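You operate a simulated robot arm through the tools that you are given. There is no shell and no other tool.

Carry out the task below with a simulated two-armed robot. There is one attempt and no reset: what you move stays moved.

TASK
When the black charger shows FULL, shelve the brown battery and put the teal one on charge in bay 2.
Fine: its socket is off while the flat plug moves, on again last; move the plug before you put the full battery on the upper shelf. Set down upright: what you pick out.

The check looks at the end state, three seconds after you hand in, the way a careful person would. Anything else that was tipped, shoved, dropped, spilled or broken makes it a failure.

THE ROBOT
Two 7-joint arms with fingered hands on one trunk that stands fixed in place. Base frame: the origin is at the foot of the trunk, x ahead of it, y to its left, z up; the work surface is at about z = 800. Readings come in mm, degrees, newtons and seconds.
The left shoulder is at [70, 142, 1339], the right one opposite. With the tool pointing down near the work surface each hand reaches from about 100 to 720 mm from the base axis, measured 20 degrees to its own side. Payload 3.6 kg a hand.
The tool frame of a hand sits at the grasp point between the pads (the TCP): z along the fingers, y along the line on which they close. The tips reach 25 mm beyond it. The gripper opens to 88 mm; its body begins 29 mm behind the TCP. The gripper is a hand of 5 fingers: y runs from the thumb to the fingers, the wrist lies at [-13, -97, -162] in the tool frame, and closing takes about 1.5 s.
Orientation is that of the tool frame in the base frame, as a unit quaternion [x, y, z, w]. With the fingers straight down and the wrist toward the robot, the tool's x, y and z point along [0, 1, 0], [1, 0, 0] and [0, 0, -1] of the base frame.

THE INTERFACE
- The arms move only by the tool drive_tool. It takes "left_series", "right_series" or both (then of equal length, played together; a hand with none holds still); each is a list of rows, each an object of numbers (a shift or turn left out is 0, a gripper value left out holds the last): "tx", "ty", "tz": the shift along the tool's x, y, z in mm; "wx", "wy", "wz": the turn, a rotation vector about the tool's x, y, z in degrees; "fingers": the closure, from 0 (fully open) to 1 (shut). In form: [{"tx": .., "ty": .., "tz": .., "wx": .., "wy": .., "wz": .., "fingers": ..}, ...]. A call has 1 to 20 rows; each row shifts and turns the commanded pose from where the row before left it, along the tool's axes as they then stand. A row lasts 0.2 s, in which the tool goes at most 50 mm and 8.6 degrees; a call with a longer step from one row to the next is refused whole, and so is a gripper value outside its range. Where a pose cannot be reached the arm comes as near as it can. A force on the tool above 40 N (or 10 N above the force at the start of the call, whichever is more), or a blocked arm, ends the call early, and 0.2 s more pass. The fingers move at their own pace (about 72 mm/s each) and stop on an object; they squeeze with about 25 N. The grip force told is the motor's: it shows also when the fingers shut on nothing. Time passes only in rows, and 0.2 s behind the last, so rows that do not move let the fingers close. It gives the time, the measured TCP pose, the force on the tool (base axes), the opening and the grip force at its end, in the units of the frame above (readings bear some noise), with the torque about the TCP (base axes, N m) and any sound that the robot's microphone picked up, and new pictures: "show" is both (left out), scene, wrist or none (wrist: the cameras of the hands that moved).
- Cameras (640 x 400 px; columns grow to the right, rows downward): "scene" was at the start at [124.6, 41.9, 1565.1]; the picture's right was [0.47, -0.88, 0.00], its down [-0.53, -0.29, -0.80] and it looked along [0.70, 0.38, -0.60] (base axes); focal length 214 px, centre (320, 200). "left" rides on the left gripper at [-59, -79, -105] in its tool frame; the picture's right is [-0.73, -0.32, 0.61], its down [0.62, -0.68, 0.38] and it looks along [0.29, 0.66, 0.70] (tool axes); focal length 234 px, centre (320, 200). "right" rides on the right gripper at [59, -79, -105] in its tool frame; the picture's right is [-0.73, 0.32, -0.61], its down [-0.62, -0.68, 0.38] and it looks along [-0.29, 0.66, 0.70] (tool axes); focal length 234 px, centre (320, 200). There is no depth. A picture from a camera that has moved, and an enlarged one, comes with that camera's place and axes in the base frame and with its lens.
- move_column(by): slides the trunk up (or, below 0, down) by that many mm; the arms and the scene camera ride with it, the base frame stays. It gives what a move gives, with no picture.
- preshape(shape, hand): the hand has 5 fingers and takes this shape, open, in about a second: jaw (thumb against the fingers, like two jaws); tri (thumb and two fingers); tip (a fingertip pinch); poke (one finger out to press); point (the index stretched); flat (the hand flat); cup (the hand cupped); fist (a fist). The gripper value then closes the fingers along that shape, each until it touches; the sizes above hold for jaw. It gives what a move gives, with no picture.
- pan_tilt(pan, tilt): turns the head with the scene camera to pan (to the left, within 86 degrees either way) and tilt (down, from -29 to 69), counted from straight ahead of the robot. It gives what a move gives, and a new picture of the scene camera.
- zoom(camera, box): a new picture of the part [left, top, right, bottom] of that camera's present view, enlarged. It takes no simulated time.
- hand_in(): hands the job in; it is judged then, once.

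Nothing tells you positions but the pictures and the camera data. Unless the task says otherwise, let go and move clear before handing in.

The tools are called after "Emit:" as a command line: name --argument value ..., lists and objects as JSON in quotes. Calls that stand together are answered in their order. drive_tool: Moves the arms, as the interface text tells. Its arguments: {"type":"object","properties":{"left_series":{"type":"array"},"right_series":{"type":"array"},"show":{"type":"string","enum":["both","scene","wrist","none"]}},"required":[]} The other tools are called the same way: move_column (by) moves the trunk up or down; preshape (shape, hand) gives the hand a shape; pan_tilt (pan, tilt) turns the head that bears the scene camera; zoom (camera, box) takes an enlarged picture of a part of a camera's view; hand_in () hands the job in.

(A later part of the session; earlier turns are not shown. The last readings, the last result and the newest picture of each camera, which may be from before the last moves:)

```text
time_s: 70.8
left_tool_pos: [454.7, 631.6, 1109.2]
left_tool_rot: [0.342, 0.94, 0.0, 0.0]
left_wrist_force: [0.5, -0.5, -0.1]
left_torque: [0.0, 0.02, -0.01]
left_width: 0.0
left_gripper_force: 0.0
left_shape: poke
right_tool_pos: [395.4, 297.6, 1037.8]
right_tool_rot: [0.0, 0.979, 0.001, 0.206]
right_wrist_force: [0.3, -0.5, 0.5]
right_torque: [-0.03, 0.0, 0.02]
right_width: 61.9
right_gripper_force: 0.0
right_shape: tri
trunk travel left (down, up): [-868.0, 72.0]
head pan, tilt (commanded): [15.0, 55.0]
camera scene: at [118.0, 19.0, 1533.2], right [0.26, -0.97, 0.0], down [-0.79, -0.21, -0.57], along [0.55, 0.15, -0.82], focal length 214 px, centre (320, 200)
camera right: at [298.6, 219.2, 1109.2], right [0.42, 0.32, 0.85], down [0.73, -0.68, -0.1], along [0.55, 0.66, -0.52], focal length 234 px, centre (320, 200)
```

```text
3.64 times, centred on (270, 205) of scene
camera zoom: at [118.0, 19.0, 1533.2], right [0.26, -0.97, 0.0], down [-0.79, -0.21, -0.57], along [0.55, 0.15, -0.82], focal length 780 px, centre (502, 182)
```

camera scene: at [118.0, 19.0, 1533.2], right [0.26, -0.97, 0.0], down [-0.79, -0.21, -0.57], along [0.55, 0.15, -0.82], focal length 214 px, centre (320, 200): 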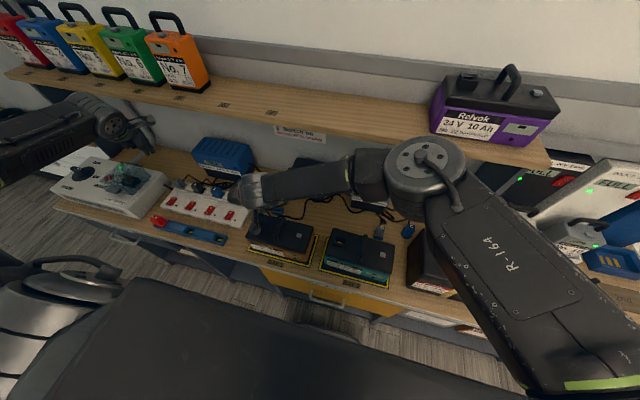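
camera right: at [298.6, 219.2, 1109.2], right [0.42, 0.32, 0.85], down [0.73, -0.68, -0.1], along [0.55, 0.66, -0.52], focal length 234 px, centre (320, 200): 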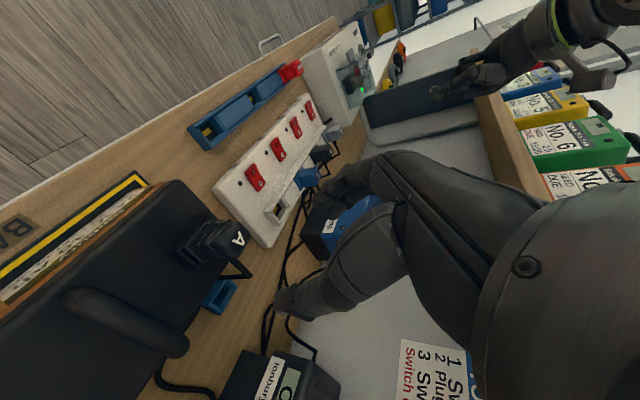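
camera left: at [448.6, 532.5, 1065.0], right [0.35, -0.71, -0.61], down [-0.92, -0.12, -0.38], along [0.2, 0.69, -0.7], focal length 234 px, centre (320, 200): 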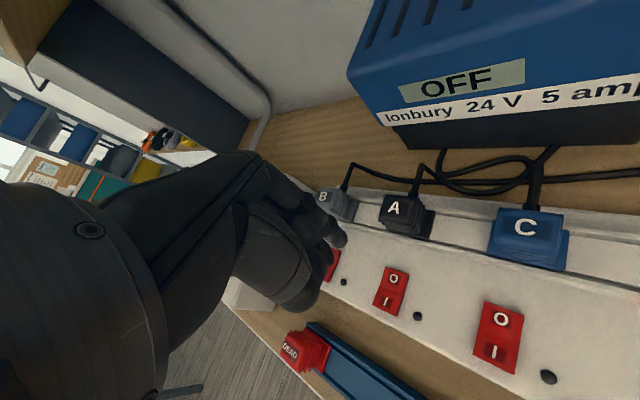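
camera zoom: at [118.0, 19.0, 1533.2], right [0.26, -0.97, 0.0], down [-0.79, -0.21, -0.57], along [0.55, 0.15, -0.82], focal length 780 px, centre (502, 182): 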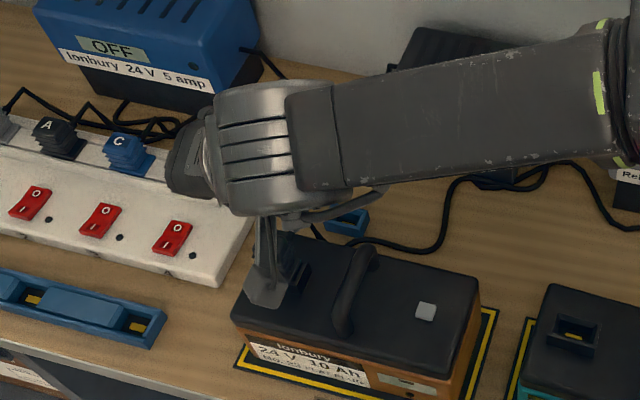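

The right hand is above the plug with its camera looking at it from the side. I'll zoom in to locate plug, housing and cable precisely.

Emit:
zoom --camera "right" --box '[140, 180, 300, 320]'

Emit:
zoom --camera "right" --box '[160, 130, 400, 330]'

```text
2.86 times, centred on (220, 250) of right
camera zoom: at [298.6, 219.2, 1109.2], right [0.42, 0.32, 0.85], down [0.73, -0.68, -0.1], along [0.55, 0.66, -0.52], focal length 669 px, centre (606, 57)
```

zoom: 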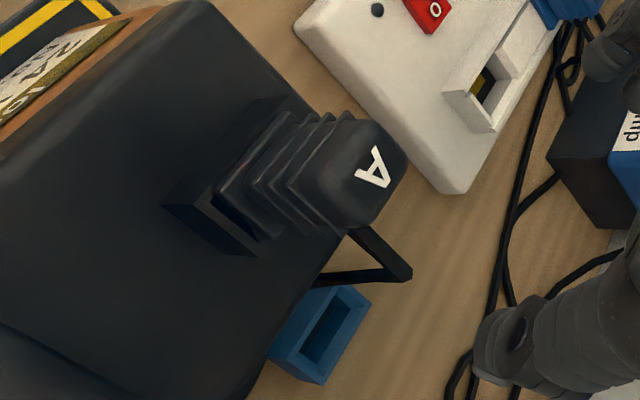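

```text
2.00 times, centred on (280, 230) of right
camera zoom: at [298.6, 219.2, 1109.2], right [0.42, 0.32, 0.85], down [0.73, -0.68, -0.1], along [0.55, 0.66, -0.52], focal length 468 px, centre (400, 140)
```

zoom: 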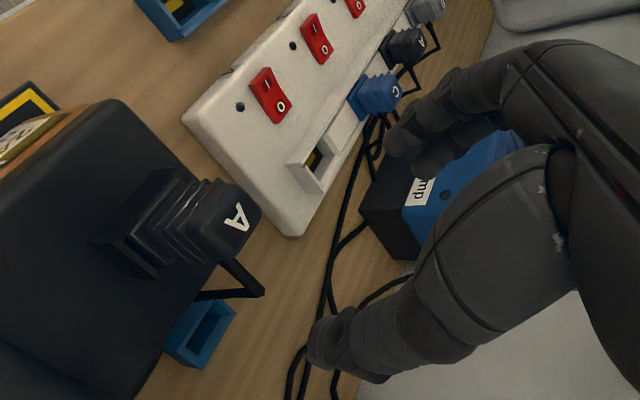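

Plug A's top centre is at about (393, 300, 957); the cable leaves at its back. I'll lower the right hand to just above the plug top and check the finger placement.

Emit:
drive_tool --right_series '[{"tx": 8.2, "ty": 0.8, "tz": 14.6}, {"tx": 8.2, "ty": 0.8, "tz": 14.6}, {"tx": 8.2, "ty": 0.8, "tz": 14.6}, {}]' --show "none"

Emit:
zoom --camera "right" --box '[180, 150, 380, 330]'

Emit:
zoom --camera "left" --box '[0, 0, 640, 400]'

```text
time_s: 71.8
left_tool_pos: [453.3, 632.5, 1108.6]
left_tool_rot: [0.343, 0.939, 0.0, 0.0]
left_wrist_force: [-0.4, 1.1, 0.5]
left_torque: [0.01, 0.01, 0.0]
left_width: 0.1
left_gripper_force: 0.0
left_shape: poke
right_tool_pos: [389.6, 302.8, 987.4]
right_tool_rot: [-0.001, 0.978, 0.001, 0.207]
right_wrist_force: [0.0, 0.7, -0.9]
right_torque: [-0.01, 0.0, 0.0]
right_width: 61.9
right_gripper_force: 0.1
right_shape: tri
trunk travel left (down, up): [-868.0, 72.0]
head pan, tilt (commanded): [15.0, 55.0]
```

```text
2.22 times, centred on (280, 240) of right
camera zoom: at [293.8, 223.1, 1057.4], right [0.42, 0.32, 0.85], down [0.73, -0.68, -0.1], along [0.55, 0.66, -0.52], focal length 520 px, centre (409, 111)
```

zoom: 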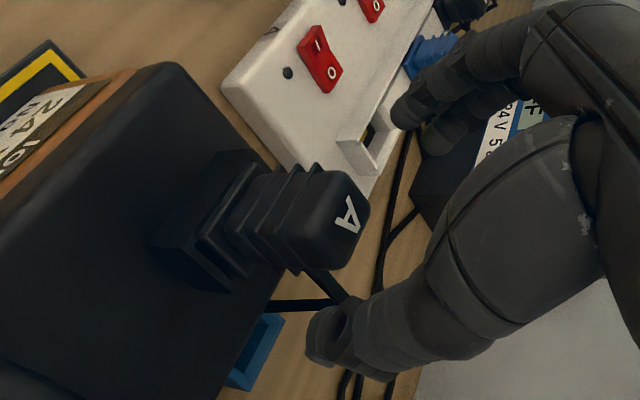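

```text
1.00 times, centred on (320, 200) of left (not enlarged: the box is as wide or as high as the picture)
camera zoom: at [448.6, 532.9, 1214.6], right [0.35, -0.71, -0.61], down [-0.92, -0.12, -0.38], along [0.2, 0.69, -0.7], focal length 234 px, centre (320, 200)
```

zoom: 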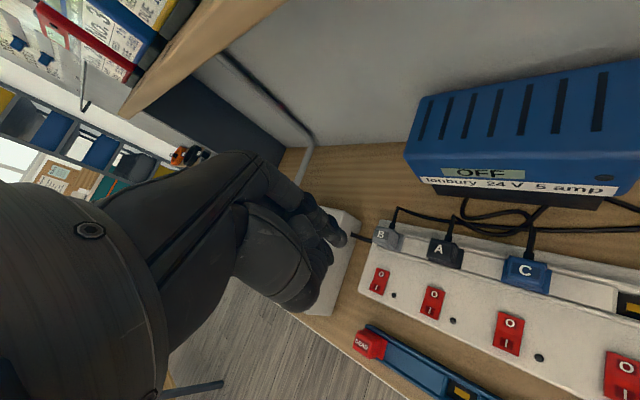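

The plug will pass between thumb and fingers. I'll lower the hand another 38 mm around the plug.

Emit:
drive_tool --right_series '[{"tx": 5.2, "ty": -0.7, "tz": 11.9}, {"tx": 5.2, "ty": -0.7, "tz": 11.9}, {"tx": 5.0, "ty": -0.6, "tz": 11.5}, {}]' --show "none"

Emit:
zoom --camera "right" --box '[200, 120, 440, 330]'

Emit:
zoom --camera "scene" --box '[220, 180, 320, 250]'

```text
time_s: 72.8
left_tool_pos: [453.5, 632.2, 1109.0]
left_tool_rot: [0.343, 0.939, 0.0, 0.001]
left_wrist_force: [0.3, 0.5, -0.3]
left_torque: [0.01, -0.01, -0.01]
left_width: 0.0
left_gripper_force: 0.1
left_shape: poke
right_tool_pos: [391.2, 301.9, 947.8]
right_tool_rot: [0.0, 0.979, 0.001, 0.206]
right_wrist_force: [-0.2, -0.5, -0.4]
right_torque: [-0.02, -0.01, -0.03]
right_width: 61.9
right_gripper_force: 0.1
right_shape: tri
trunk travel left (down, up): [-868.0, 72.0]
head pan, tilt (commanded): [15.0, 55.0]
```

```text
1.90 times, centred on (320, 225) of right
camera zoom: at [294.2, 221.5, 1017.6], right [0.42, 0.32, 0.85], down [0.73, -0.68, -0.1], along [0.55, 0.66, -0.52], focal length 446 px, centre (320, 152)
```

zoom: 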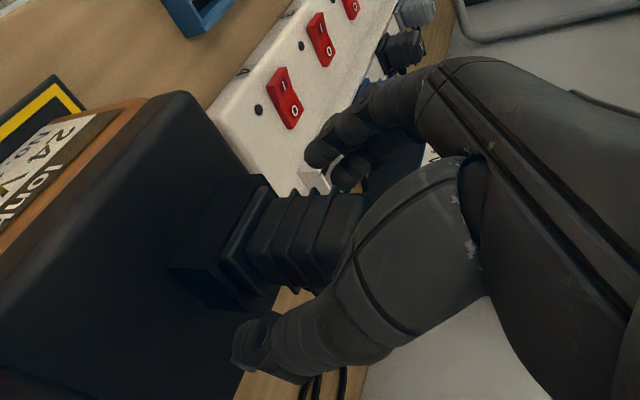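

```text
5.71 times, centred on (270, 215) of scene
camera zoom: at [117.8, 19.5, 1533.2], right [0.26, -0.97, 0.0], down [-0.79, -0.21, -0.57], along [0.55, 0.15, -0.82], focal length 1226 px, centre (606, 114)
```

zoom: 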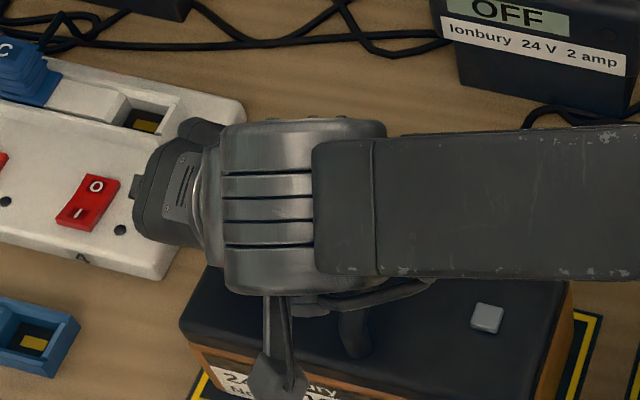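

The plug stands between thumb and fingers, but the thumb tip is level with the housing rim, so I'll raise the hand 6 mm and then close it on the plug.

Emit:
drive_tool --right_series '[{"tx": -2.4, "ty": -1, "tz": -5.5}, {"fingers": 0.45}, {"fingers": 0.6}, {"fingers": 0.75}, {"fingers": 1.0}, {}, {}, {}, {}]' --show "none"

Emit:
zoom --camera "right" --box '[200, 120, 440, 330]'

```text
time_s: 74.8
left_tool_pos: [454.4, 632.3, 1107.2]
left_tool_rot: [0.342, 0.94, 0.0, 0.001]
left_wrist_force: [0.4, 0.0, -0.1]
left_torque: [0.02, 0.0, -0.01]
left_width: 0.2
left_gripper_force: 0.1
left_shape: poke
right_tool_pos: [389.8, 300.2, 953.1]
right_tool_rot: [-0.001, 0.979, 0.001, 0.206]
right_wrist_force: [-0.3, -0.8, 0.1]
right_torque: [-0.02, 0.0, -0.01]
right_width: 20.3
right_gripper_force: 24.8
right_shape: tri
trunk travel left (down, up): [-868.0, 72.0]
head pan, tilt (commanded): [15.0, 55.0]
```

```text
1.90 times, centred on (320, 225) of right
camera zoom: at [293.7, 220.8, 1023.8], right [0.42, 0.32, 0.85], down [0.73, -0.68, -0.1], along [0.55, 0.66, -0.52], focal length 446 px, centre (320, 152)
```

zoom: 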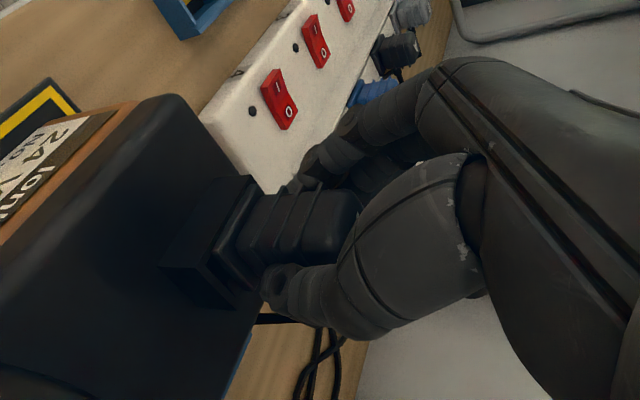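

The hand holds the plug at 20 mm width with 25 N. I'll pull it gently straight up out of the brown battery.

Emit:
drive_tool --right_series '[{"tx": -0.8, "tz": -1.85}, {"tx": -0.8, "tz": -1.85}, {"tx": -1.2, "tz": -2.75}, {"tx": -1.2, "tz": -2.75}, {"tx": -1.6, "tz": -3.7}, {"tx": -1.6, "tz": -3.7}, {}]' --show "none"

Emit:
zoom --camera "right" --box '[200, 120, 440, 330]'

```text
time_s: 76.4
left_tool_pos: [454.9, 630.8, 1108.9]
left_tool_rot: [0.342, 0.94, 0.001, 0.0]
left_wrist_force: [-0.7, -0.2, 0.4]
left_torque: [-0.01, 0.03, -0.02]
left_width: 0.0
left_gripper_force: 0.0
left_shape: poke
right_tool_pos: [388.8, 300.0, 970.6]
right_tool_rot: [0.0, 0.979, 0.001, 0.206]
right_wrist_force: [-0.9, 0.2, 0.3]
right_torque: [-0.03, 0.0, 0.02]
right_width: 20.6
right_gripper_force: 25.0
right_shape: tri
trunk travel left (down, up): [-868.0, 72.0]
head pan, tilt (commanded): [15.0, 55.0]
```

```text
1.90 times, centred on (320, 225) of right
camera zoom: at [292.6, 220.3, 1041.8], right [0.42, 0.32, 0.85], down [0.73, -0.68, -0.1], along [0.55, 0.66, -0.52], focal length 446 px, centre (320, 152)
```

zoom: 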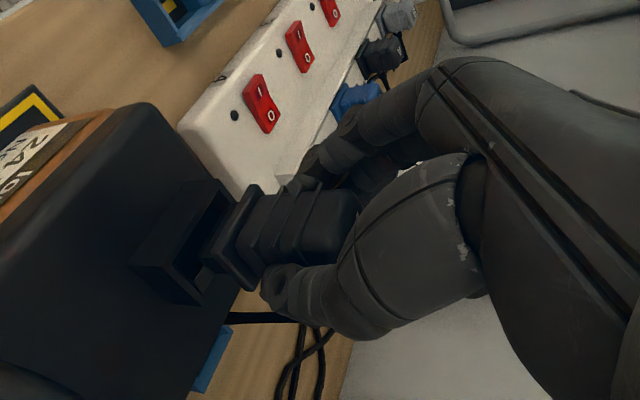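

The plug is coming out with the hand, its flange and blade now visible. I'll lift it well clear of the handle height.

Emit:
drive_tool --right_series '[{"tx": -3.2, "tz": -7.4}, {"tx": -4.8, "tz": -11}, {"tx": -4.8, "tz": -11}, {"tx": -4.8, "tz": -11}, {"tx": -4.8, "tz": -11}, {}]' --show "scene"

Emit:
zoom --camera "right" --box '[160, 120, 440, 330]'

Emit:
zoom --camera "scene" --box '[220, 180, 400, 290]'

```text
time_s: 77.8
left_tool_pos: [452.5, 631.7, 1109.4]
left_tool_rot: [0.342, 0.94, 0.0, 0.0]
left_wrist_force: [-0.4, 0.2, -0.4]
left_torque: [0.03, 0.01, 0.0]
left_width: 0.0
left_gripper_force: 0.1
left_shape: poke
right_tool_pos: [388.9, 300.1, 1027.5]
right_tool_rot: [0.0, 0.978, 0.001, 0.206]
right_wrist_force: [-0.2, 0.8, -0.4]
right_torque: [-0.01, 0.03, -0.03]
right_width: 20.6
right_gripper_force: 25.0
right_shape: tri
trunk travel left (down, up): [-868.0, 72.0]
head pan, tilt (commanded): [15.0, 55.0]
camera scene: at [118.0, 19.6, 1533.1], right [0.26, -0.97, 0.0], down [-0.79, -0.21, -0.57], along [0.55, 0.15, -0.82], focal length 214 px, centre (320, 200)
```

scene: 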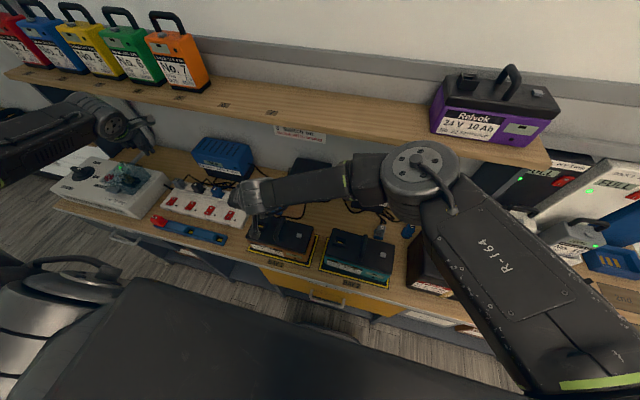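

```text
1.90 times, centred on (300, 225) of right
camera zoom: at [292.6, 220.4, 1098.6], right [0.42, 0.32, 0.85], down [0.73, -0.68, -0.1], along [0.55, 0.66, -0.52], focal length 446 px, centre (358, 152)
```

zoom: 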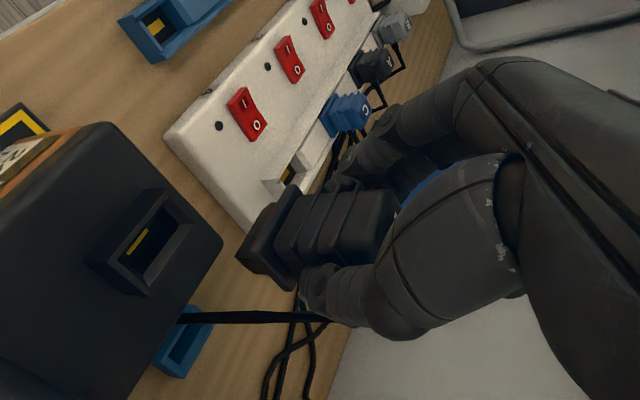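

```text
3.56 times, centred on (310, 235) of scene
camera zoom: at [118.0, 19.6, 1533.1], right [0.26, -0.97, 0.0], down [-0.79, -0.21, -0.57], along [0.55, 0.15, -0.82], focal length 763 px, centre (356, 76)
```

zoom: 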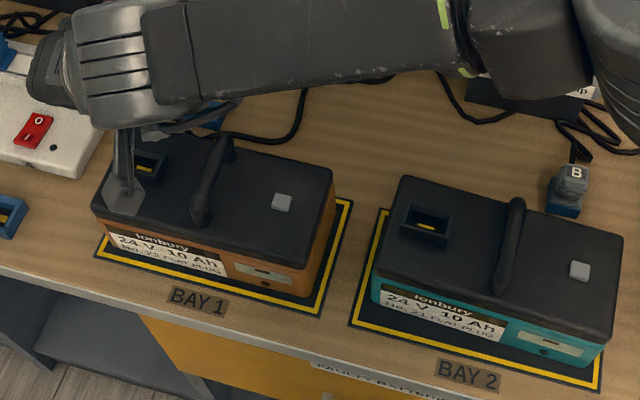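

The plug is free and hasn't shifted in the hand. I'll zoom on both terminals to measure the exact offset from the brown one to the teal one.

Emit:
zoom --camera "scene" --box '[320, 225, 360, 250]'

Emit:
zoom --camera "scene" --box '[243, 208, 283, 233]'

Emit:
zoom --camera "scene" --box '[310, 220, 410, 282]'

```text
16.00 times, centred on (340, 238) of scene
camera zoom: at [118.0, 19.6, 1533.1], right [0.26, -0.97, 0.0], down [-0.79, -0.21, -0.57], along [0.55, 0.15, -0.82], focal length 3432 px, centre (0, -400)
```

zoom: 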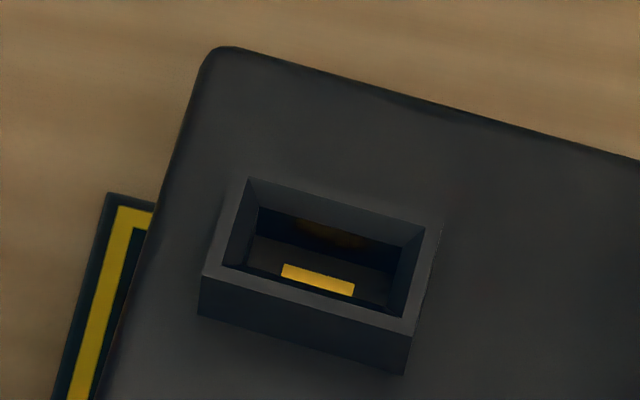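

```text
16.00 times, centred on (263, 220) of scene
camera zoom: at [118.0, 19.6, 1533.1], right [0.26, -0.97, 0.0], down [-0.79, -0.21, -0.57], along [0.55, 0.15, -0.82], focal length 3432 px, centre (1232, -128)
```

zoom: 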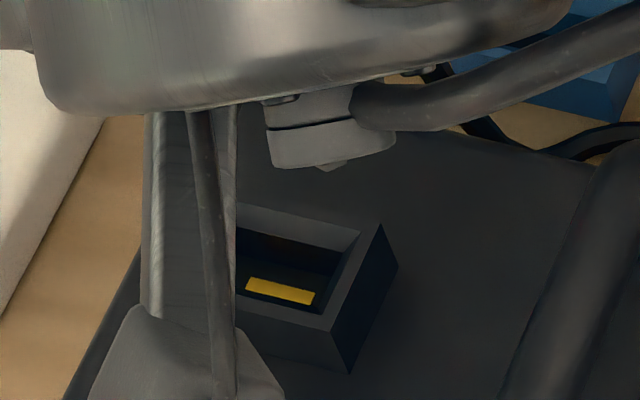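

```text
6.40 times, centred on (360, 251) of scene
camera zoom: at [118.0, 19.6, 1533.1], right [0.26, -0.97, 0.0], down [-0.79, -0.21, -0.57], along [0.55, 0.15, -0.82], focal length 1373 px, centre (64, -126)
```

zoom: 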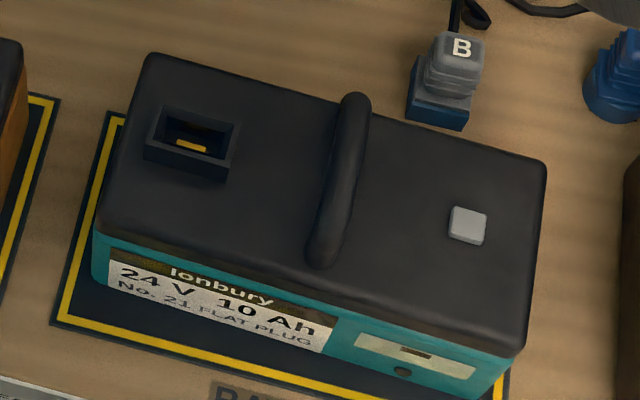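

The teal terminal is offset about (+9.5, -265, 0) mm from the brown one and turned about -2.4°. I'll carry the plug across at this height, clear of the handles.

Emit:
drive_tool --right_series '[{"tx": -0.3, "ty": -9.0, "tz": 0.15}, {"tx": -0.62, "ty": -19, "tz": 0.27}, {"tx": -0.62, "ty": -19, "tz": 0.27}, {"tx": -0.62, "ty": -19, "tz": 0.27}, {"tx": -0.62, "ty": -19, "tz": 0.27}, {"tx": -0.62, "ty": -19, "tz": 0.27}, {"tx": -0.62, "ty": -19, "tz": 0.27}, {"tx": -0.62, "ty": -19, "tz": 0.27}, {"tx": -0.62, "ty": -19, "tz": 0.27}, {"tx": -0.62, "ty": -19, "tz": 0.27}, {"tx": -0.62, "ty": -19, "tz": 0.27}, {"tx": -0.62, "ty": -19, "tz": 0.27}, {"tx": -0.62, "ty": -19, "tz": 0.27}, {"tx": -0.62, "ty": -19, "tz": 0.27}, {"tx": -0.3, "ty": -9.3, "tz": 0.15}, {"wx": 0.97, "wz": 2.2}, {}]' --show "both"

Emit:
zoom --camera "right" --box '[140, 120, 420, 330]'

```text
time_s: 81.4
left_tool_pos: [454.8, 631.4, 1110.7]
left_tool_rot: [0.342, 0.94, -0.001, -0.001]
left_wrist_force: [0.0, 0.7, 0.3]
left_torque: [0.0, 0.0, 0.0]
left_width: 0.0
left_gripper_force: 0.0
left_shape: poke
right_tool_pos: [398.1, 35.5, 1025.6]
right_tool_rot: [0.021, 0.978, -0.003, 0.206]
right_wrist_force: [0.2, 0.2, -0.4]
right_torque: [-0.02, -0.03, 0.03]
right_width: 20.7
right_gripper_force: 24.8
right_shape: tri
trunk travel left (down, up): [-868.0, 72.0]
head pan, tilt (commanded): [15.0, 55.0]
camera scene: at [117.9, 19.3, 1533.1], right [0.26, -0.97, 0.0], down [-0.79, -0.21, -0.57], along [0.55, 0.15, -0.82], focal length 214 px, centre (320, 200)
camera right: at [299.0, -40.2, 1096.3], right [0.43, 0.3, 0.85], down [0.7, -0.71, -0.1], along [0.57, 0.63, -0.52], focal length 234 px, centre (320, 200)
```

scene: 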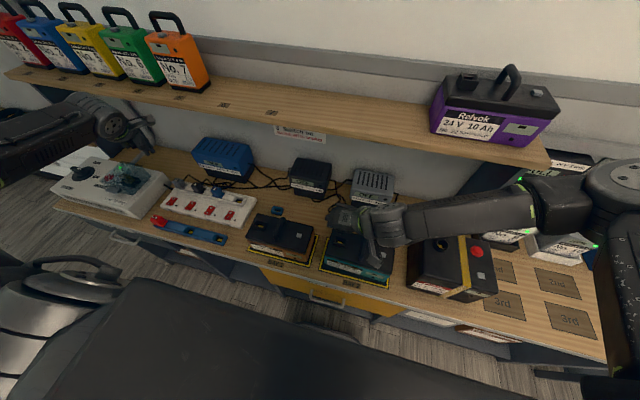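
right: 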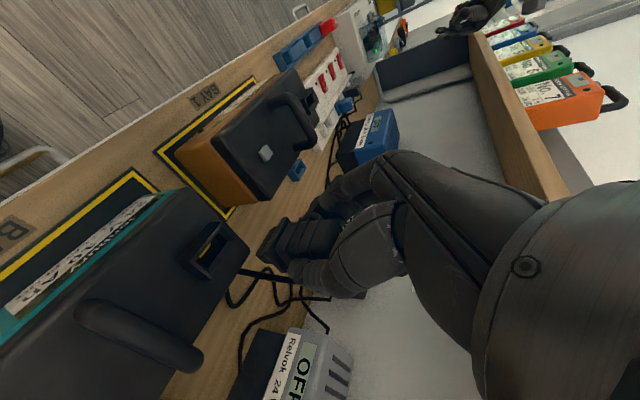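

```text
1.90 times, centred on (280, 225) of right
camera zoom: at [299.0, -40.2, 1096.3], right [0.43, 0.3, 0.85], down [0.7, -0.71, -0.1], along [0.57, 0.63, -0.52], focal length 446 px, centre (396, 152)
```

zoom: 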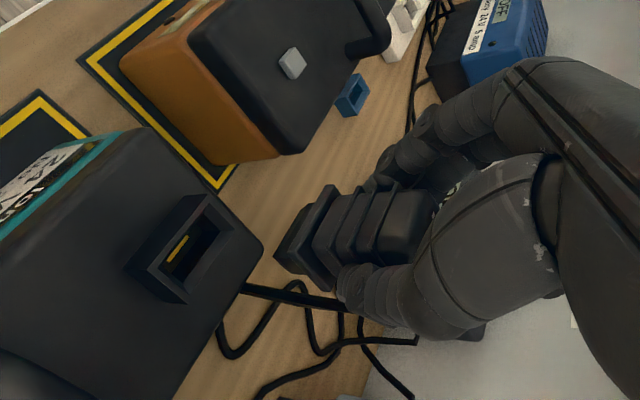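

The plug hangs above the teal terminal. Compared with the view over the brown terminal it is within about 3 mm, so I'll zoom in closely to refine the alignment.

Emit:
zoom --camera "right" --box '[190, 200, 310, 290]'

Emit:
zoom --camera "scene" --box '[310, 195, 410, 270]'

```text
4.44 times, centred on (250, 245) of right
camera zoom: at [299.0, -40.2, 1096.3], right [0.43, 0.3, 0.85], down [0.7, -0.71, -0.1], along [0.57, 0.63, -0.52], focal length 1041 px, centre (631, 0)
```

zoom: 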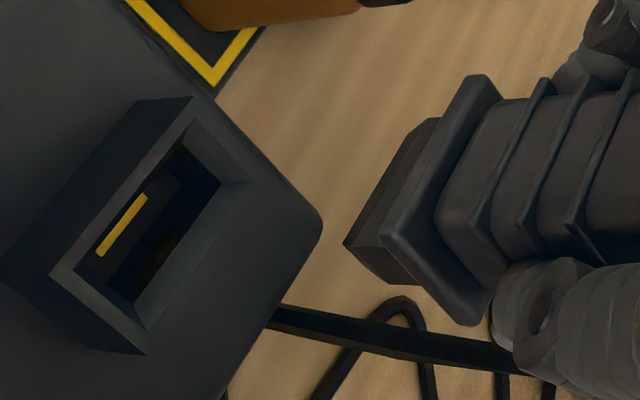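

```text
5.33 times, centred on (360, 232) of scene
camera zoom: at [117.9, 19.3, 1533.1], right [0.26, -0.97, 0.0], down [-0.79, -0.21, -0.57], along [0.55, 0.15, -0.82], focal length 1144 px, centre (107, 27)
```

zoom: 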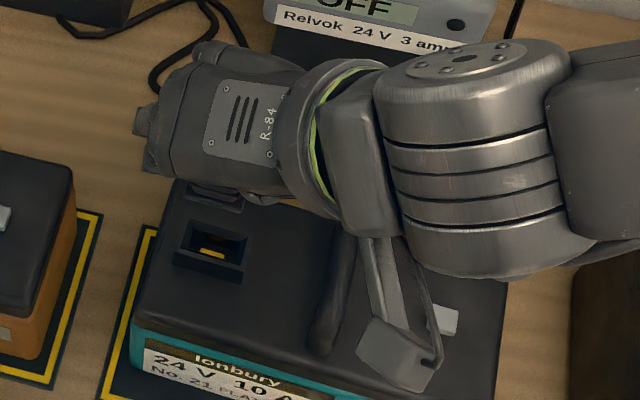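

I'll zoom further onto the plug's lower block to measure where its corners are.

Emit:
zoom --camera "right" --box '[250, 212, 298, 278]'

Emit:
zoom --camera "right" --box '[190, 212, 250, 282]'

```text
6.06 times, centred on (274, 245) of right
camera zoom: at [299.0, -40.2, 1096.3], right [0.43, 0.3, 0.85], down [0.7, -0.71, -0.1], along [0.57, 0.63, -0.52], focal length 1419 px, centre (599, -73)
```

zoom: 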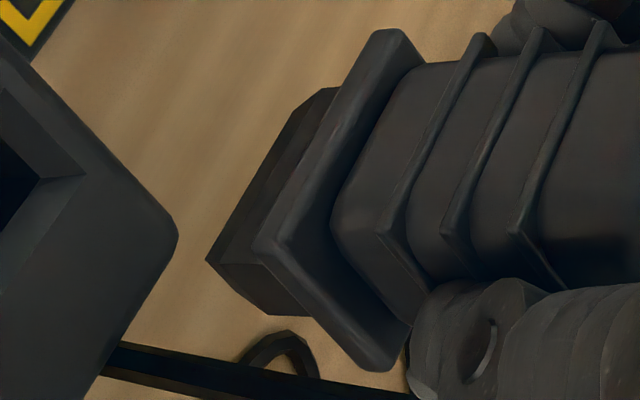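

```text
5.71 times, centred on (220, 247) of right
camera zoom: at [299.0, -40.2, 1096.3], right [0.43, 0.3, 0.85], down [0.7, -0.71, -0.1], along [0.57, 0.63, -0.52], focal length 1338 px, centre (891, -69)
```

zoom: 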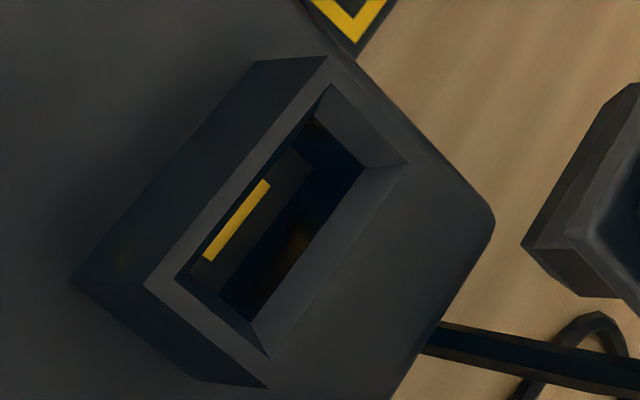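

The plug's lower block and the terminal line up to within about 2–3 mm. I'll apply a small correction (+1.5, -2.3 mm) and lower until the block is just above the rim, then look again.

Emit:
drive_tool --right_series '[{"tx": 5.0, "ty": -0.6, "tz": 12.4}, {"tx": 5.0, "ty": -0.6, "tz": 12.4}, {"tx": 5.0, "ty": -0.6, "tz": 12.4}, {"tx": 5.0, "ty": -0.6, "tz": 12.4}, {}]' --show "none"

Emit:
zoom --camera "right" --box '[210, 190, 330, 290]'

Emit:
zoom --camera "scene" --box '[310, 205, 390, 260]'

```text
time_s: 82.6
left_tool_pos: [453.3, 631.2, 1110.0]
left_tool_rot: [0.342, 0.94, -0.001, 0.0]
left_wrist_force: [0.6, -0.4, 0.2]
left_torque: [0.02, -0.02, 0.0]
left_width: 0.0
left_gripper_force: 0.1
left_shape: poke
right_tool_pos: [400.1, 33.3, 971.8]
right_tool_rot: [0.02, 0.978, -0.003, 0.206]
right_wrist_force: [1.4, 0.6, 0.0]
right_torque: [0.0, 0.02, 0.03]
right_width: 20.9
right_gripper_force: 25.7
right_shape: tri
trunk travel left (down, up): [-868.0, 72.0]
head pan, tilt (commanded): [15.0, 55.0]
```

```text
4.00 times, centred on (270, 240) of right
camera zoom: at [300.8, -43.3, 1042.5], right [0.43, 0.3, 0.85], down [0.7, -0.71, -0.1], along [0.57, 0.64, -0.52], focal length 937 px, centre (520, 40)
```

zoom: 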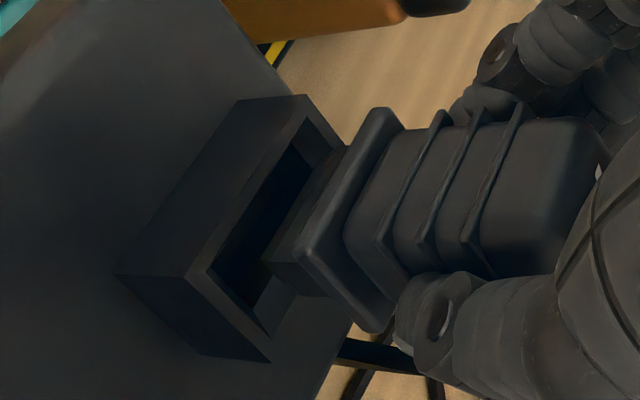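

```text
7.27 times, centred on (350, 232) of scene
camera zoom: at [117.9, 19.4, 1533.2], right [0.26, -0.97, 0.0], down [-0.79, -0.21, -0.57], along [0.55, 0.15, -0.82], focal length 1560 px, centre (102, -36)
```

zoom: 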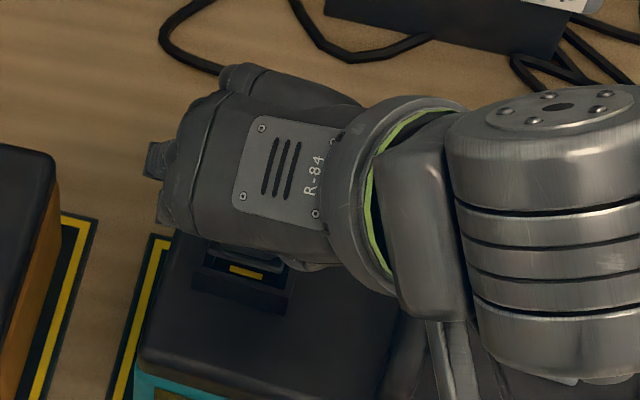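

The view at this height can be compared directly with the one taken when the plug was 17 mm out of the brown terminal, so I'll take the same enlarged box.

Emit:
zoom --camera "right" --box '[200, 120, 440, 330]'

```text
1.90 times, centred on (320, 225) of right
camera zoom: at [300.8, -43.3, 1042.5], right [0.43, 0.3, 0.85], down [0.7, -0.71, -0.1], along [0.57, 0.64, -0.52], focal length 446 px, centre (320, 152)
```

zoom: 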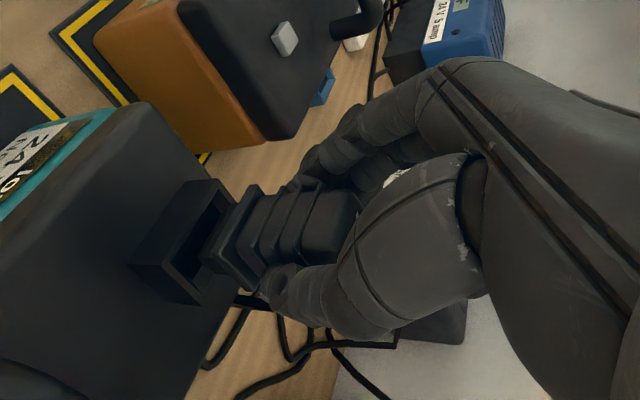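

The two views match to within about 1 mm, so the alignment is good. I'll lower the plug into the teal terminal in 2 mm steps.

Emit:
drive_tool --right_series '[{"tx": 0.8, "tz": 1.83}, {"tx": 0.8, "tz": 1.83}, {"tx": 0.8, "tz": 1.83}, {"tx": 0.8, "tz": 1.83}, {"tx": 0.8, "tz": 1.83}, {}]' --show "none"

Emit:
zoom --camera "right" --box '[210, 190, 330, 290]'

```text
time_s: 84.0
left_tool_pos: [454.3, 631.3, 1108.9]
left_tool_rot: [0.341, 0.94, 0.0, 0.0]
left_wrist_force: [-0.3, 0.8, 0.5]
left_torque: [0.0, 0.0, 0.01]
left_width: 0.0
left_gripper_force: 0.1
left_shape: poke
right_tool_pos: [402.1, 32.5, 963.2]
right_tool_rot: [0.02, 0.978, -0.004, 0.207]
right_wrist_force: [0.3, -0.6, -0.7]
right_torque: [-0.02, 0.04, -0.04]
right_width: 20.7
right_gripper_force: 25.1
right_shape: tri
trunk travel left (down, up): [-868.0, 72.0]
head pan, tilt (commanded): [15.0, 55.0]
```

```text
4.00 times, centred on (270, 240) of right
camera zoom: at [300.7, -42.8, 1033.7], right [0.43, 0.3, 0.85], down [0.7, -0.71, -0.1], along [0.57, 0.64, -0.52], focal length 937 px, centre (520, 40)
```

zoom: 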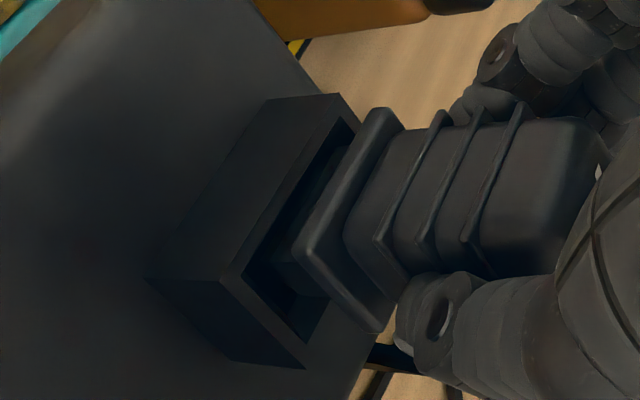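

The block is entering the terminal without any force. I'll continue down to the depth the plug had in the brown battery (z≈953).

Emit:
drive_tool --right_series '[{"tx": 0.8, "tz": 1.83}, {"tx": 0.8, "tz": 1.83}, {"tx": 0.8, "tz": 1.83}, {"tx": 0.6, "tz": 1.4}, {"tx": 0.6, "tz": 1.4}, {}]' --show "none"

Emit:
zoom --camera "right" --box '[210, 190, 330, 290]'

Emit:
zoom --camera "right" --box '[200, 120, 440, 330]'

```text
time_s: 85.4
left_tool_pos: [453.3, 630.5, 1108.7]
left_tool_rot: [0.341, 0.94, 0.0, 0.001]
left_wrist_force: [-0.4, -0.4, -0.7]
left_torque: [0.0, 0.0, 0.02]
left_width: 0.0
left_gripper_force: 0.0
left_shape: poke
right_tool_pos: [399.7, 33.2, 954.3]
right_tool_rot: [0.021, 0.978, -0.004, 0.206]
right_wrist_force: [-0.1, -1.1, -0.8]
right_torque: [-0.01, 0.01, 0.04]
right_width: 20.6
right_gripper_force: 25.4
right_shape: tri
trunk travel left (down, up): [-868.0, 72.0]
head pan, tilt (commanded): [15.0, 55.0]
```

```text
4.00 times, centred on (270, 240) of right
camera zoom: at [300.4, -43.5, 1025.1], right [0.43, 0.3, 0.85], down [0.7, -0.71, -0.1], along [0.57, 0.64, -0.52], focal length 937 px, centre (520, 40)
```

zoom: 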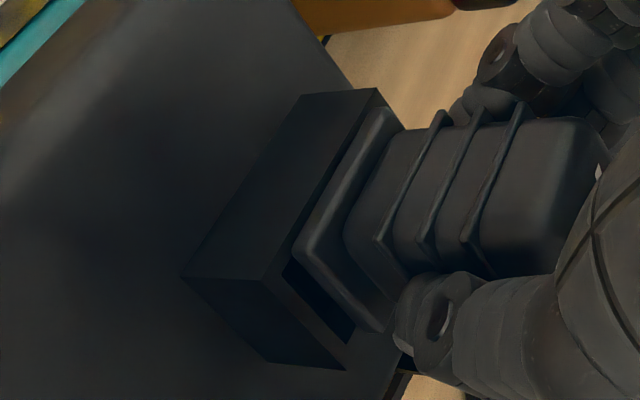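

```text
1.90 times, centred on (320, 225) of right
camera zoom: at [300.4, -43.5, 1025.1], right [0.43, 0.3, 0.85], down [0.7, -0.71, -0.1], along [0.57, 0.64, -0.52], focal length 446 px, centre (320, 152)
```

zoom: 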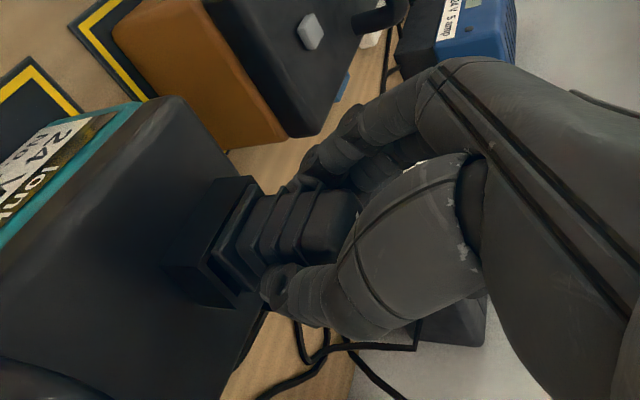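

The view matches the plugged-in state on the brown battery, with about 1 mm to go. I'll push gently until it seats.

Emit:
drive_tool --right_series '[{"tx": 0.4, "tz": 0.92}, {"tx": 0.4, "tz": 0.92}, {"tx": 0.4, "tz": 0.92}, {}, {}]' --show "none"

Emit:
zoom --camera "right" --box '[210, 190, 330, 290]'

```text
time_s: 86.6
left_tool_pos: [453.2, 631.5, 1108.8]
left_tool_rot: [0.342, 0.94, -0.001, 0.0]
left_wrist_force: [-0.8, -0.1, 0.3]
left_torque: [-0.03, -0.03, -0.02]
left_width: 0.1
left_gripper_force: 0.0
left_shape: poke
right_tool_pos: [400.4, 31.4, 952.5]
right_tool_rot: [0.02, 0.978, -0.002, 0.208]
right_wrist_force: [1.4, -0.3, 9.0]
right_torque: [0.04, -0.06, -0.04]
right_width: 20.9
right_gripper_force: 25.2
right_shape: tri
trunk travel left (down, up): [-868.0, 72.0]
head pan, tilt (commanded): [15.0, 55.0]
```

```text
4.00 times, centred on (270, 240) of right
camera zoom: at [300.1, -43.8, 1022.5], right [0.43, 0.3, 0.85], down [0.7, -0.71, -0.1], along [0.57, 0.64, -0.52], focal length 937 px, centre (520, 40)
```

zoom: 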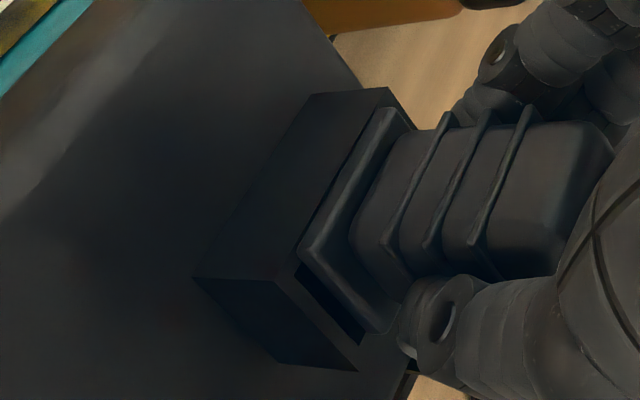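

The plug is seated (9 N up at the same depth as before). I'll open the fingers and raise the hand straight up.

Emit:
drive_tool --right_series '[{"tx": -0.3, "tz": -0.7}, {"fingers": 0.7}, {"fingers": 0.5}, {"fingers": 0.35}, {}, {}, {}]' --show "none"

Emit:
zoom --camera "right" --box '[200, 120, 440, 330]'

```text
time_s: 88.2
left_tool_pos: [454.3, 631.1, 1109.2]
left_tool_rot: [0.343, 0.94, 0.001, 0.0]
left_wrist_force: [-0.4, 0.1, -0.7]
left_torque: [0.0, 0.02, -0.04]
left_width: 0.2
left_gripper_force: 0.0
left_shape: poke
right_tool_pos: [401.8, 32.5, 952.0]
right_tool_rot: [0.019, 0.978, -0.003, 0.206]
right_wrist_force: [-0.8, -0.3, 0.2]
right_torque: [0.02, -0.01, 0.0]
right_width: 57.0
right_gripper_force: 0.0
right_shape: tri
trunk travel left (down, up): [-868.0, 72.0]
head pan, tilt (commanded): [15.0, 55.0]
```

```text
1.90 times, centred on (320, 225) of right
camera zoom: at [300.5, -43.6, 1022.6], right [0.43, 0.3, 0.85], down [0.7, -0.71, -0.1], along [0.57, 0.64, -0.52], focal length 446 px, centre (320, 152)
```

zoom: 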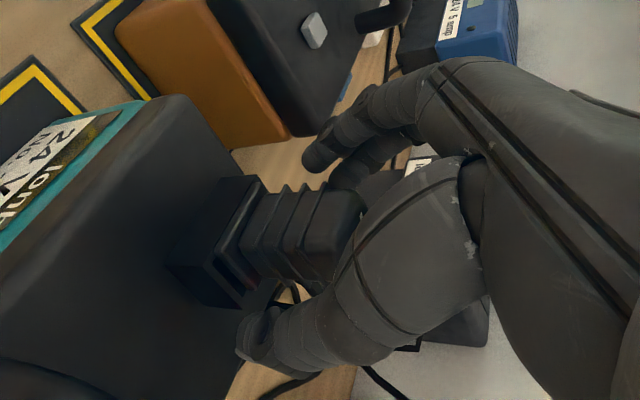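

The fingers are open. Something near the terminal's right side looks different, so I'll zoom in before moving.

Emit:
zoom --camera "right" --box '[220, 190, 320, 290]'

Emit:
zoom --camera "scene" --box '[310, 205, 390, 260]'

```text
4.00 times, centred on (270, 240) of right
camera zoom: at [300.5, -43.6, 1022.6], right [0.43, 0.3, 0.85], down [0.7, -0.71, -0.1], along [0.57, 0.64, -0.52], focal length 937 px, centre (520, 40)
```

zoom: 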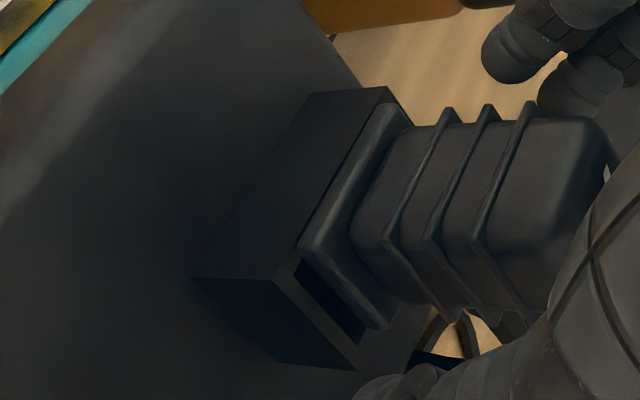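

```text
7.27 times, centred on (350, 232) of scene
camera zoom: at [117.8, 19.4, 1533.2], right [0.26, -0.97, 0.0], down [-0.79, -0.21, -0.57], along [0.55, 0.15, -0.82], focal length 1560 px, centre (102, -36)
```

zoom: 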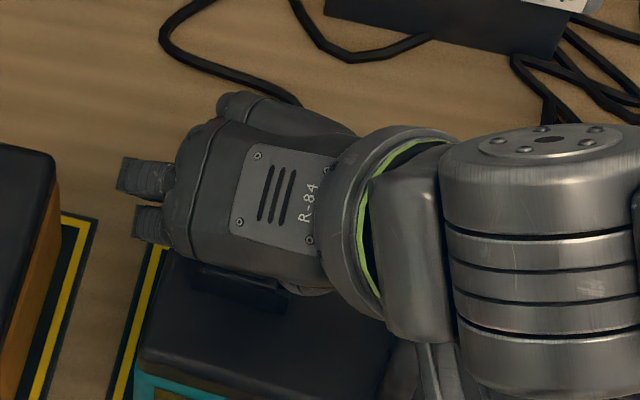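

The plug sits squarely in the teal terminal like before. I'll raise the hand slowly and check that nothing drags along.

Emit:
drive_tool --right_series '[{"tx": -2, "tz": -4.6}, {"tx": -2, "tz": -4.6}, {"tx": -4, "tz": -9.2}, {"tx": -4, "tz": -9.2}, {"tx": -4.8, "tz": -11}, {}]' --show "none"

Emit:
zoom --camera "right" --box '[140, 140, 380, 330]'

Emit:
zoom --camera "scene" --box '[310, 205, 390, 260]'

```text
time_s: 89.6
left_tool_pos: [454.1, 631.9, 1108.9]
left_tool_rot: [0.342, 0.94, 0.0, 0.001]
left_wrist_force: [0.1, -0.4, 0.3]
left_torque: [0.0, 0.0, -0.01]
left_width: 0.1
left_gripper_force: 0.1
left_shape: poke
right_tool_pos: [400.1, 32.8, 994.6]
right_tool_rot: [0.02, 0.978, -0.003, 0.206]
right_wrist_force: [-0.3, 0.1, 0.0]
right_torque: [0.0, 0.02, 0.0]
right_width: 56.9
right_gripper_force: 0.1
right_shape: tri
trunk travel left (down, up): [-868.0, 72.0]
head pan, tilt (commanded): [15.0, 55.0]
```

```text
2.11 times, centred on (260, 235) of right
camera zoom: at [300.2, -43.4, 1065.2], right [0.43, 0.3, 0.85], down [0.7, -0.71, -0.1], along [0.57, 0.64, -0.52], focal length 493 px, centre (446, 126)
```

zoom: 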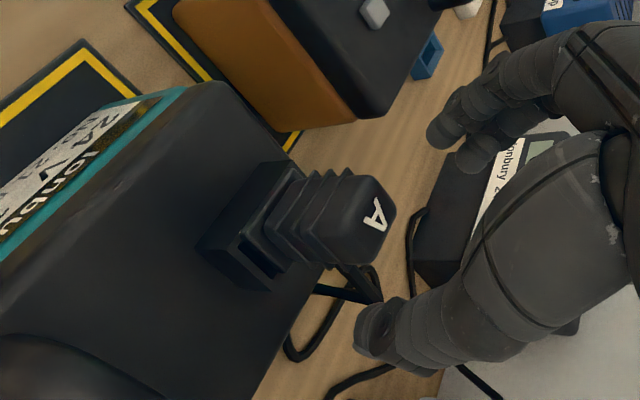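

```text
7.27 times, centred on (350, 232) of scene
camera zoom: at [117.9, 19.4, 1533.1], right [0.26, -0.97, 0.0], down [-0.79, -0.21, -0.57], along [0.55, 0.15, -0.82], focal length 1560 px, centre (102, -36)
```

zoom: 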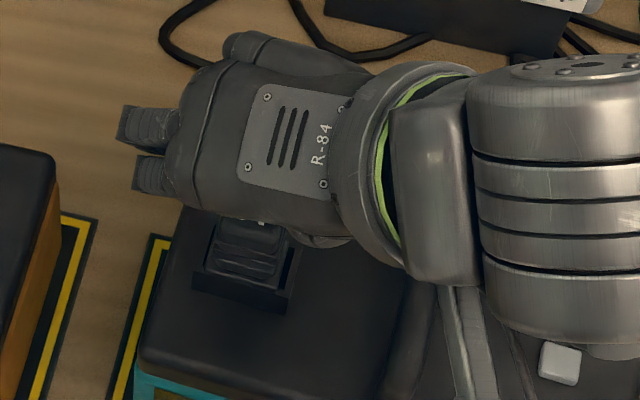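

The plug stays in the teal battery. Next comes the brown battery; first I'll raise the trunk to the top and test which hand pose reaches the free part of the shelf near y≈90, left of the purple battery.

Emit:
drive_tool --right_series '[{"tx": -6, "tz": -13.8}, {"tx": -6, "tz": -13.8}, {"tx": -6, "tz": -13.8}, {"tx": -6, "tz": -13.8}, {}]' --show "none"

Emit:
move_column --by 72

Emit:
preshape --shape "jaw" --hand "right"

Emit:
pan_tilt --pan 10 --tilt 50

Emit:
zoom --camera "scene" --box '[220, 190, 420, 315]'

```text
time_s: 90.8
left_tool_pos: [454.6, 631.3, 1109.3]
left_tool_rot: [0.342, 0.94, 0.0, 0.0]
left_wrist_force: [-0.7, -0.5, 0.2]
left_torque: [0.02, -0.02, 0.01]
left_width: 0.0
left_gripper_force: 0.0
left_shape: poke
right_tool_pos: [398.0, 34.0, 1056.0]
right_tool_rot: [0.02, 0.978, -0.003, 0.206]
right_wrist_force: [-0.5, -0.6, 0.3]
right_torque: [0.02, 0.03, 0.0]
right_width: 56.6
right_gripper_force: 0.1
right_shape: tri
trunk travel left (down, up): [-868.0, 72.0]
head pan, tilt (commanded): [15.0, 55.0]
```

```text
time_s: 91.9
left_tool_pos: [454.9, 631.2, 1181.4]
left_tool_rot: [0.342, 0.94, 0.0, 0.0]
left_wrist_force: [-0.6, 0.5, -0.1]
left_torque: [-0.01, 0.02, 0.01]
left_width: 0.0
left_gripper_force: 0.0
left_shape: poke
right_tool_pos: [399.1, 33.7, 1128.2]
right_tool_rot: [0.019, 0.978, -0.003, 0.207]
right_wrist_force: [-0.5, -1.0, 0.4]
right_torque: [-0.05, 0.0, 0.0]
right_width: 56.7
right_gripper_force: 0.0
right_shape: tri
trunk travel left (down, up): [-940.0, 0.0]
head pan, tilt (commanded): [15.0, 55.0]
```

```text
time_s: 92.8
left_tool_pos: [455.1, 630.9, 1181.3]
left_tool_rot: [0.342, 0.94, 0.0, 0.0]
left_wrist_force: [0.4, -0.4, -0.2]
left_torque: [0.0, 0.0, -0.01]
left_width: 0.1
left_gripper_force: 0.1
left_shape: poke
right_tool_pos: [399.2, 32.7, 1128.1]
right_tool_rot: [0.02, 0.978, -0.004, 0.206]
right_wrist_force: [-0.5, 0.8, 0.2]
right_torque: [-0.01, 0.04, -0.01]
right_width: 87.9
right_gripper_force: 0.0
right_shape: jaw
trunk travel left (down, up): [-940.0, 0.0]
head pan, tilt (commanded): [15.0, 55.0]
```

```text
time_s: 93.5
left_tool_pos: [453.1, 631.6, 1179.9]
left_tool_rot: [0.342, 0.94, 0.0, 0.0]
left_wrist_force: [0.1, 0.1, -0.2]
left_torque: [-0.01, 0.0, 0.02]
left_width: 0.2
left_gripper_force: 0.2
left_shape: poke
right_tool_pos: [398.8, 33.0, 1128.2]
right_tool_rot: [0.02, 0.978, -0.003, 0.206]
right_wrist_force: [0.3, 0.3, 0.4]
right_torque: [0.0, -0.04, 0.04]
right_width: 88.1
right_gripper_force: 0.0
right_shape: jaw
trunk travel left (down, up): [-940.0, 0.0]
head pan, tilt (commanded): [10.0, 50.0]
camera scene: at [124.0, 14.1, 1611.6], right [0.17, -0.98, 0.0], down [-0.75, -0.13, -0.64], along [0.63, 0.11, -0.77], focal length 214 px, centre (320, 200)
```

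scene: 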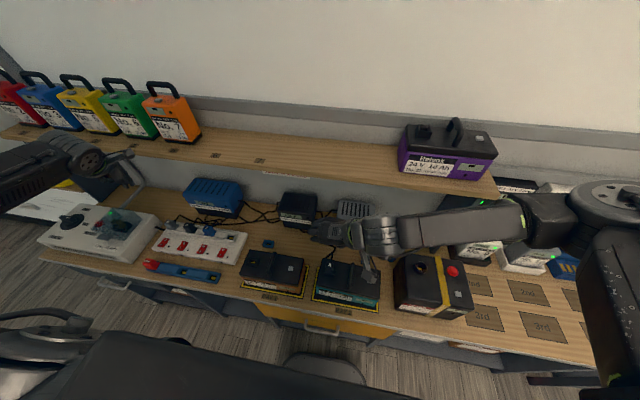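

```text
3.20 times, centred on (320, 252) of scene
camera zoom: at [124.0, 14.1, 1611.6], right [0.17, -0.98, 0.0], down [-0.75, -0.13, -0.64], along [0.63, 0.11, -0.77], focal length 686 px, centre (320, 32)
```

zoom: 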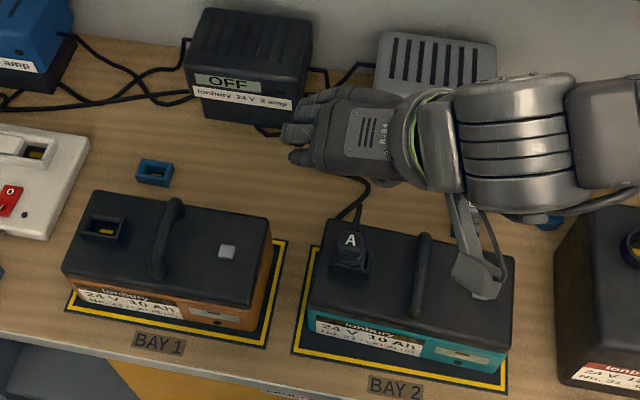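

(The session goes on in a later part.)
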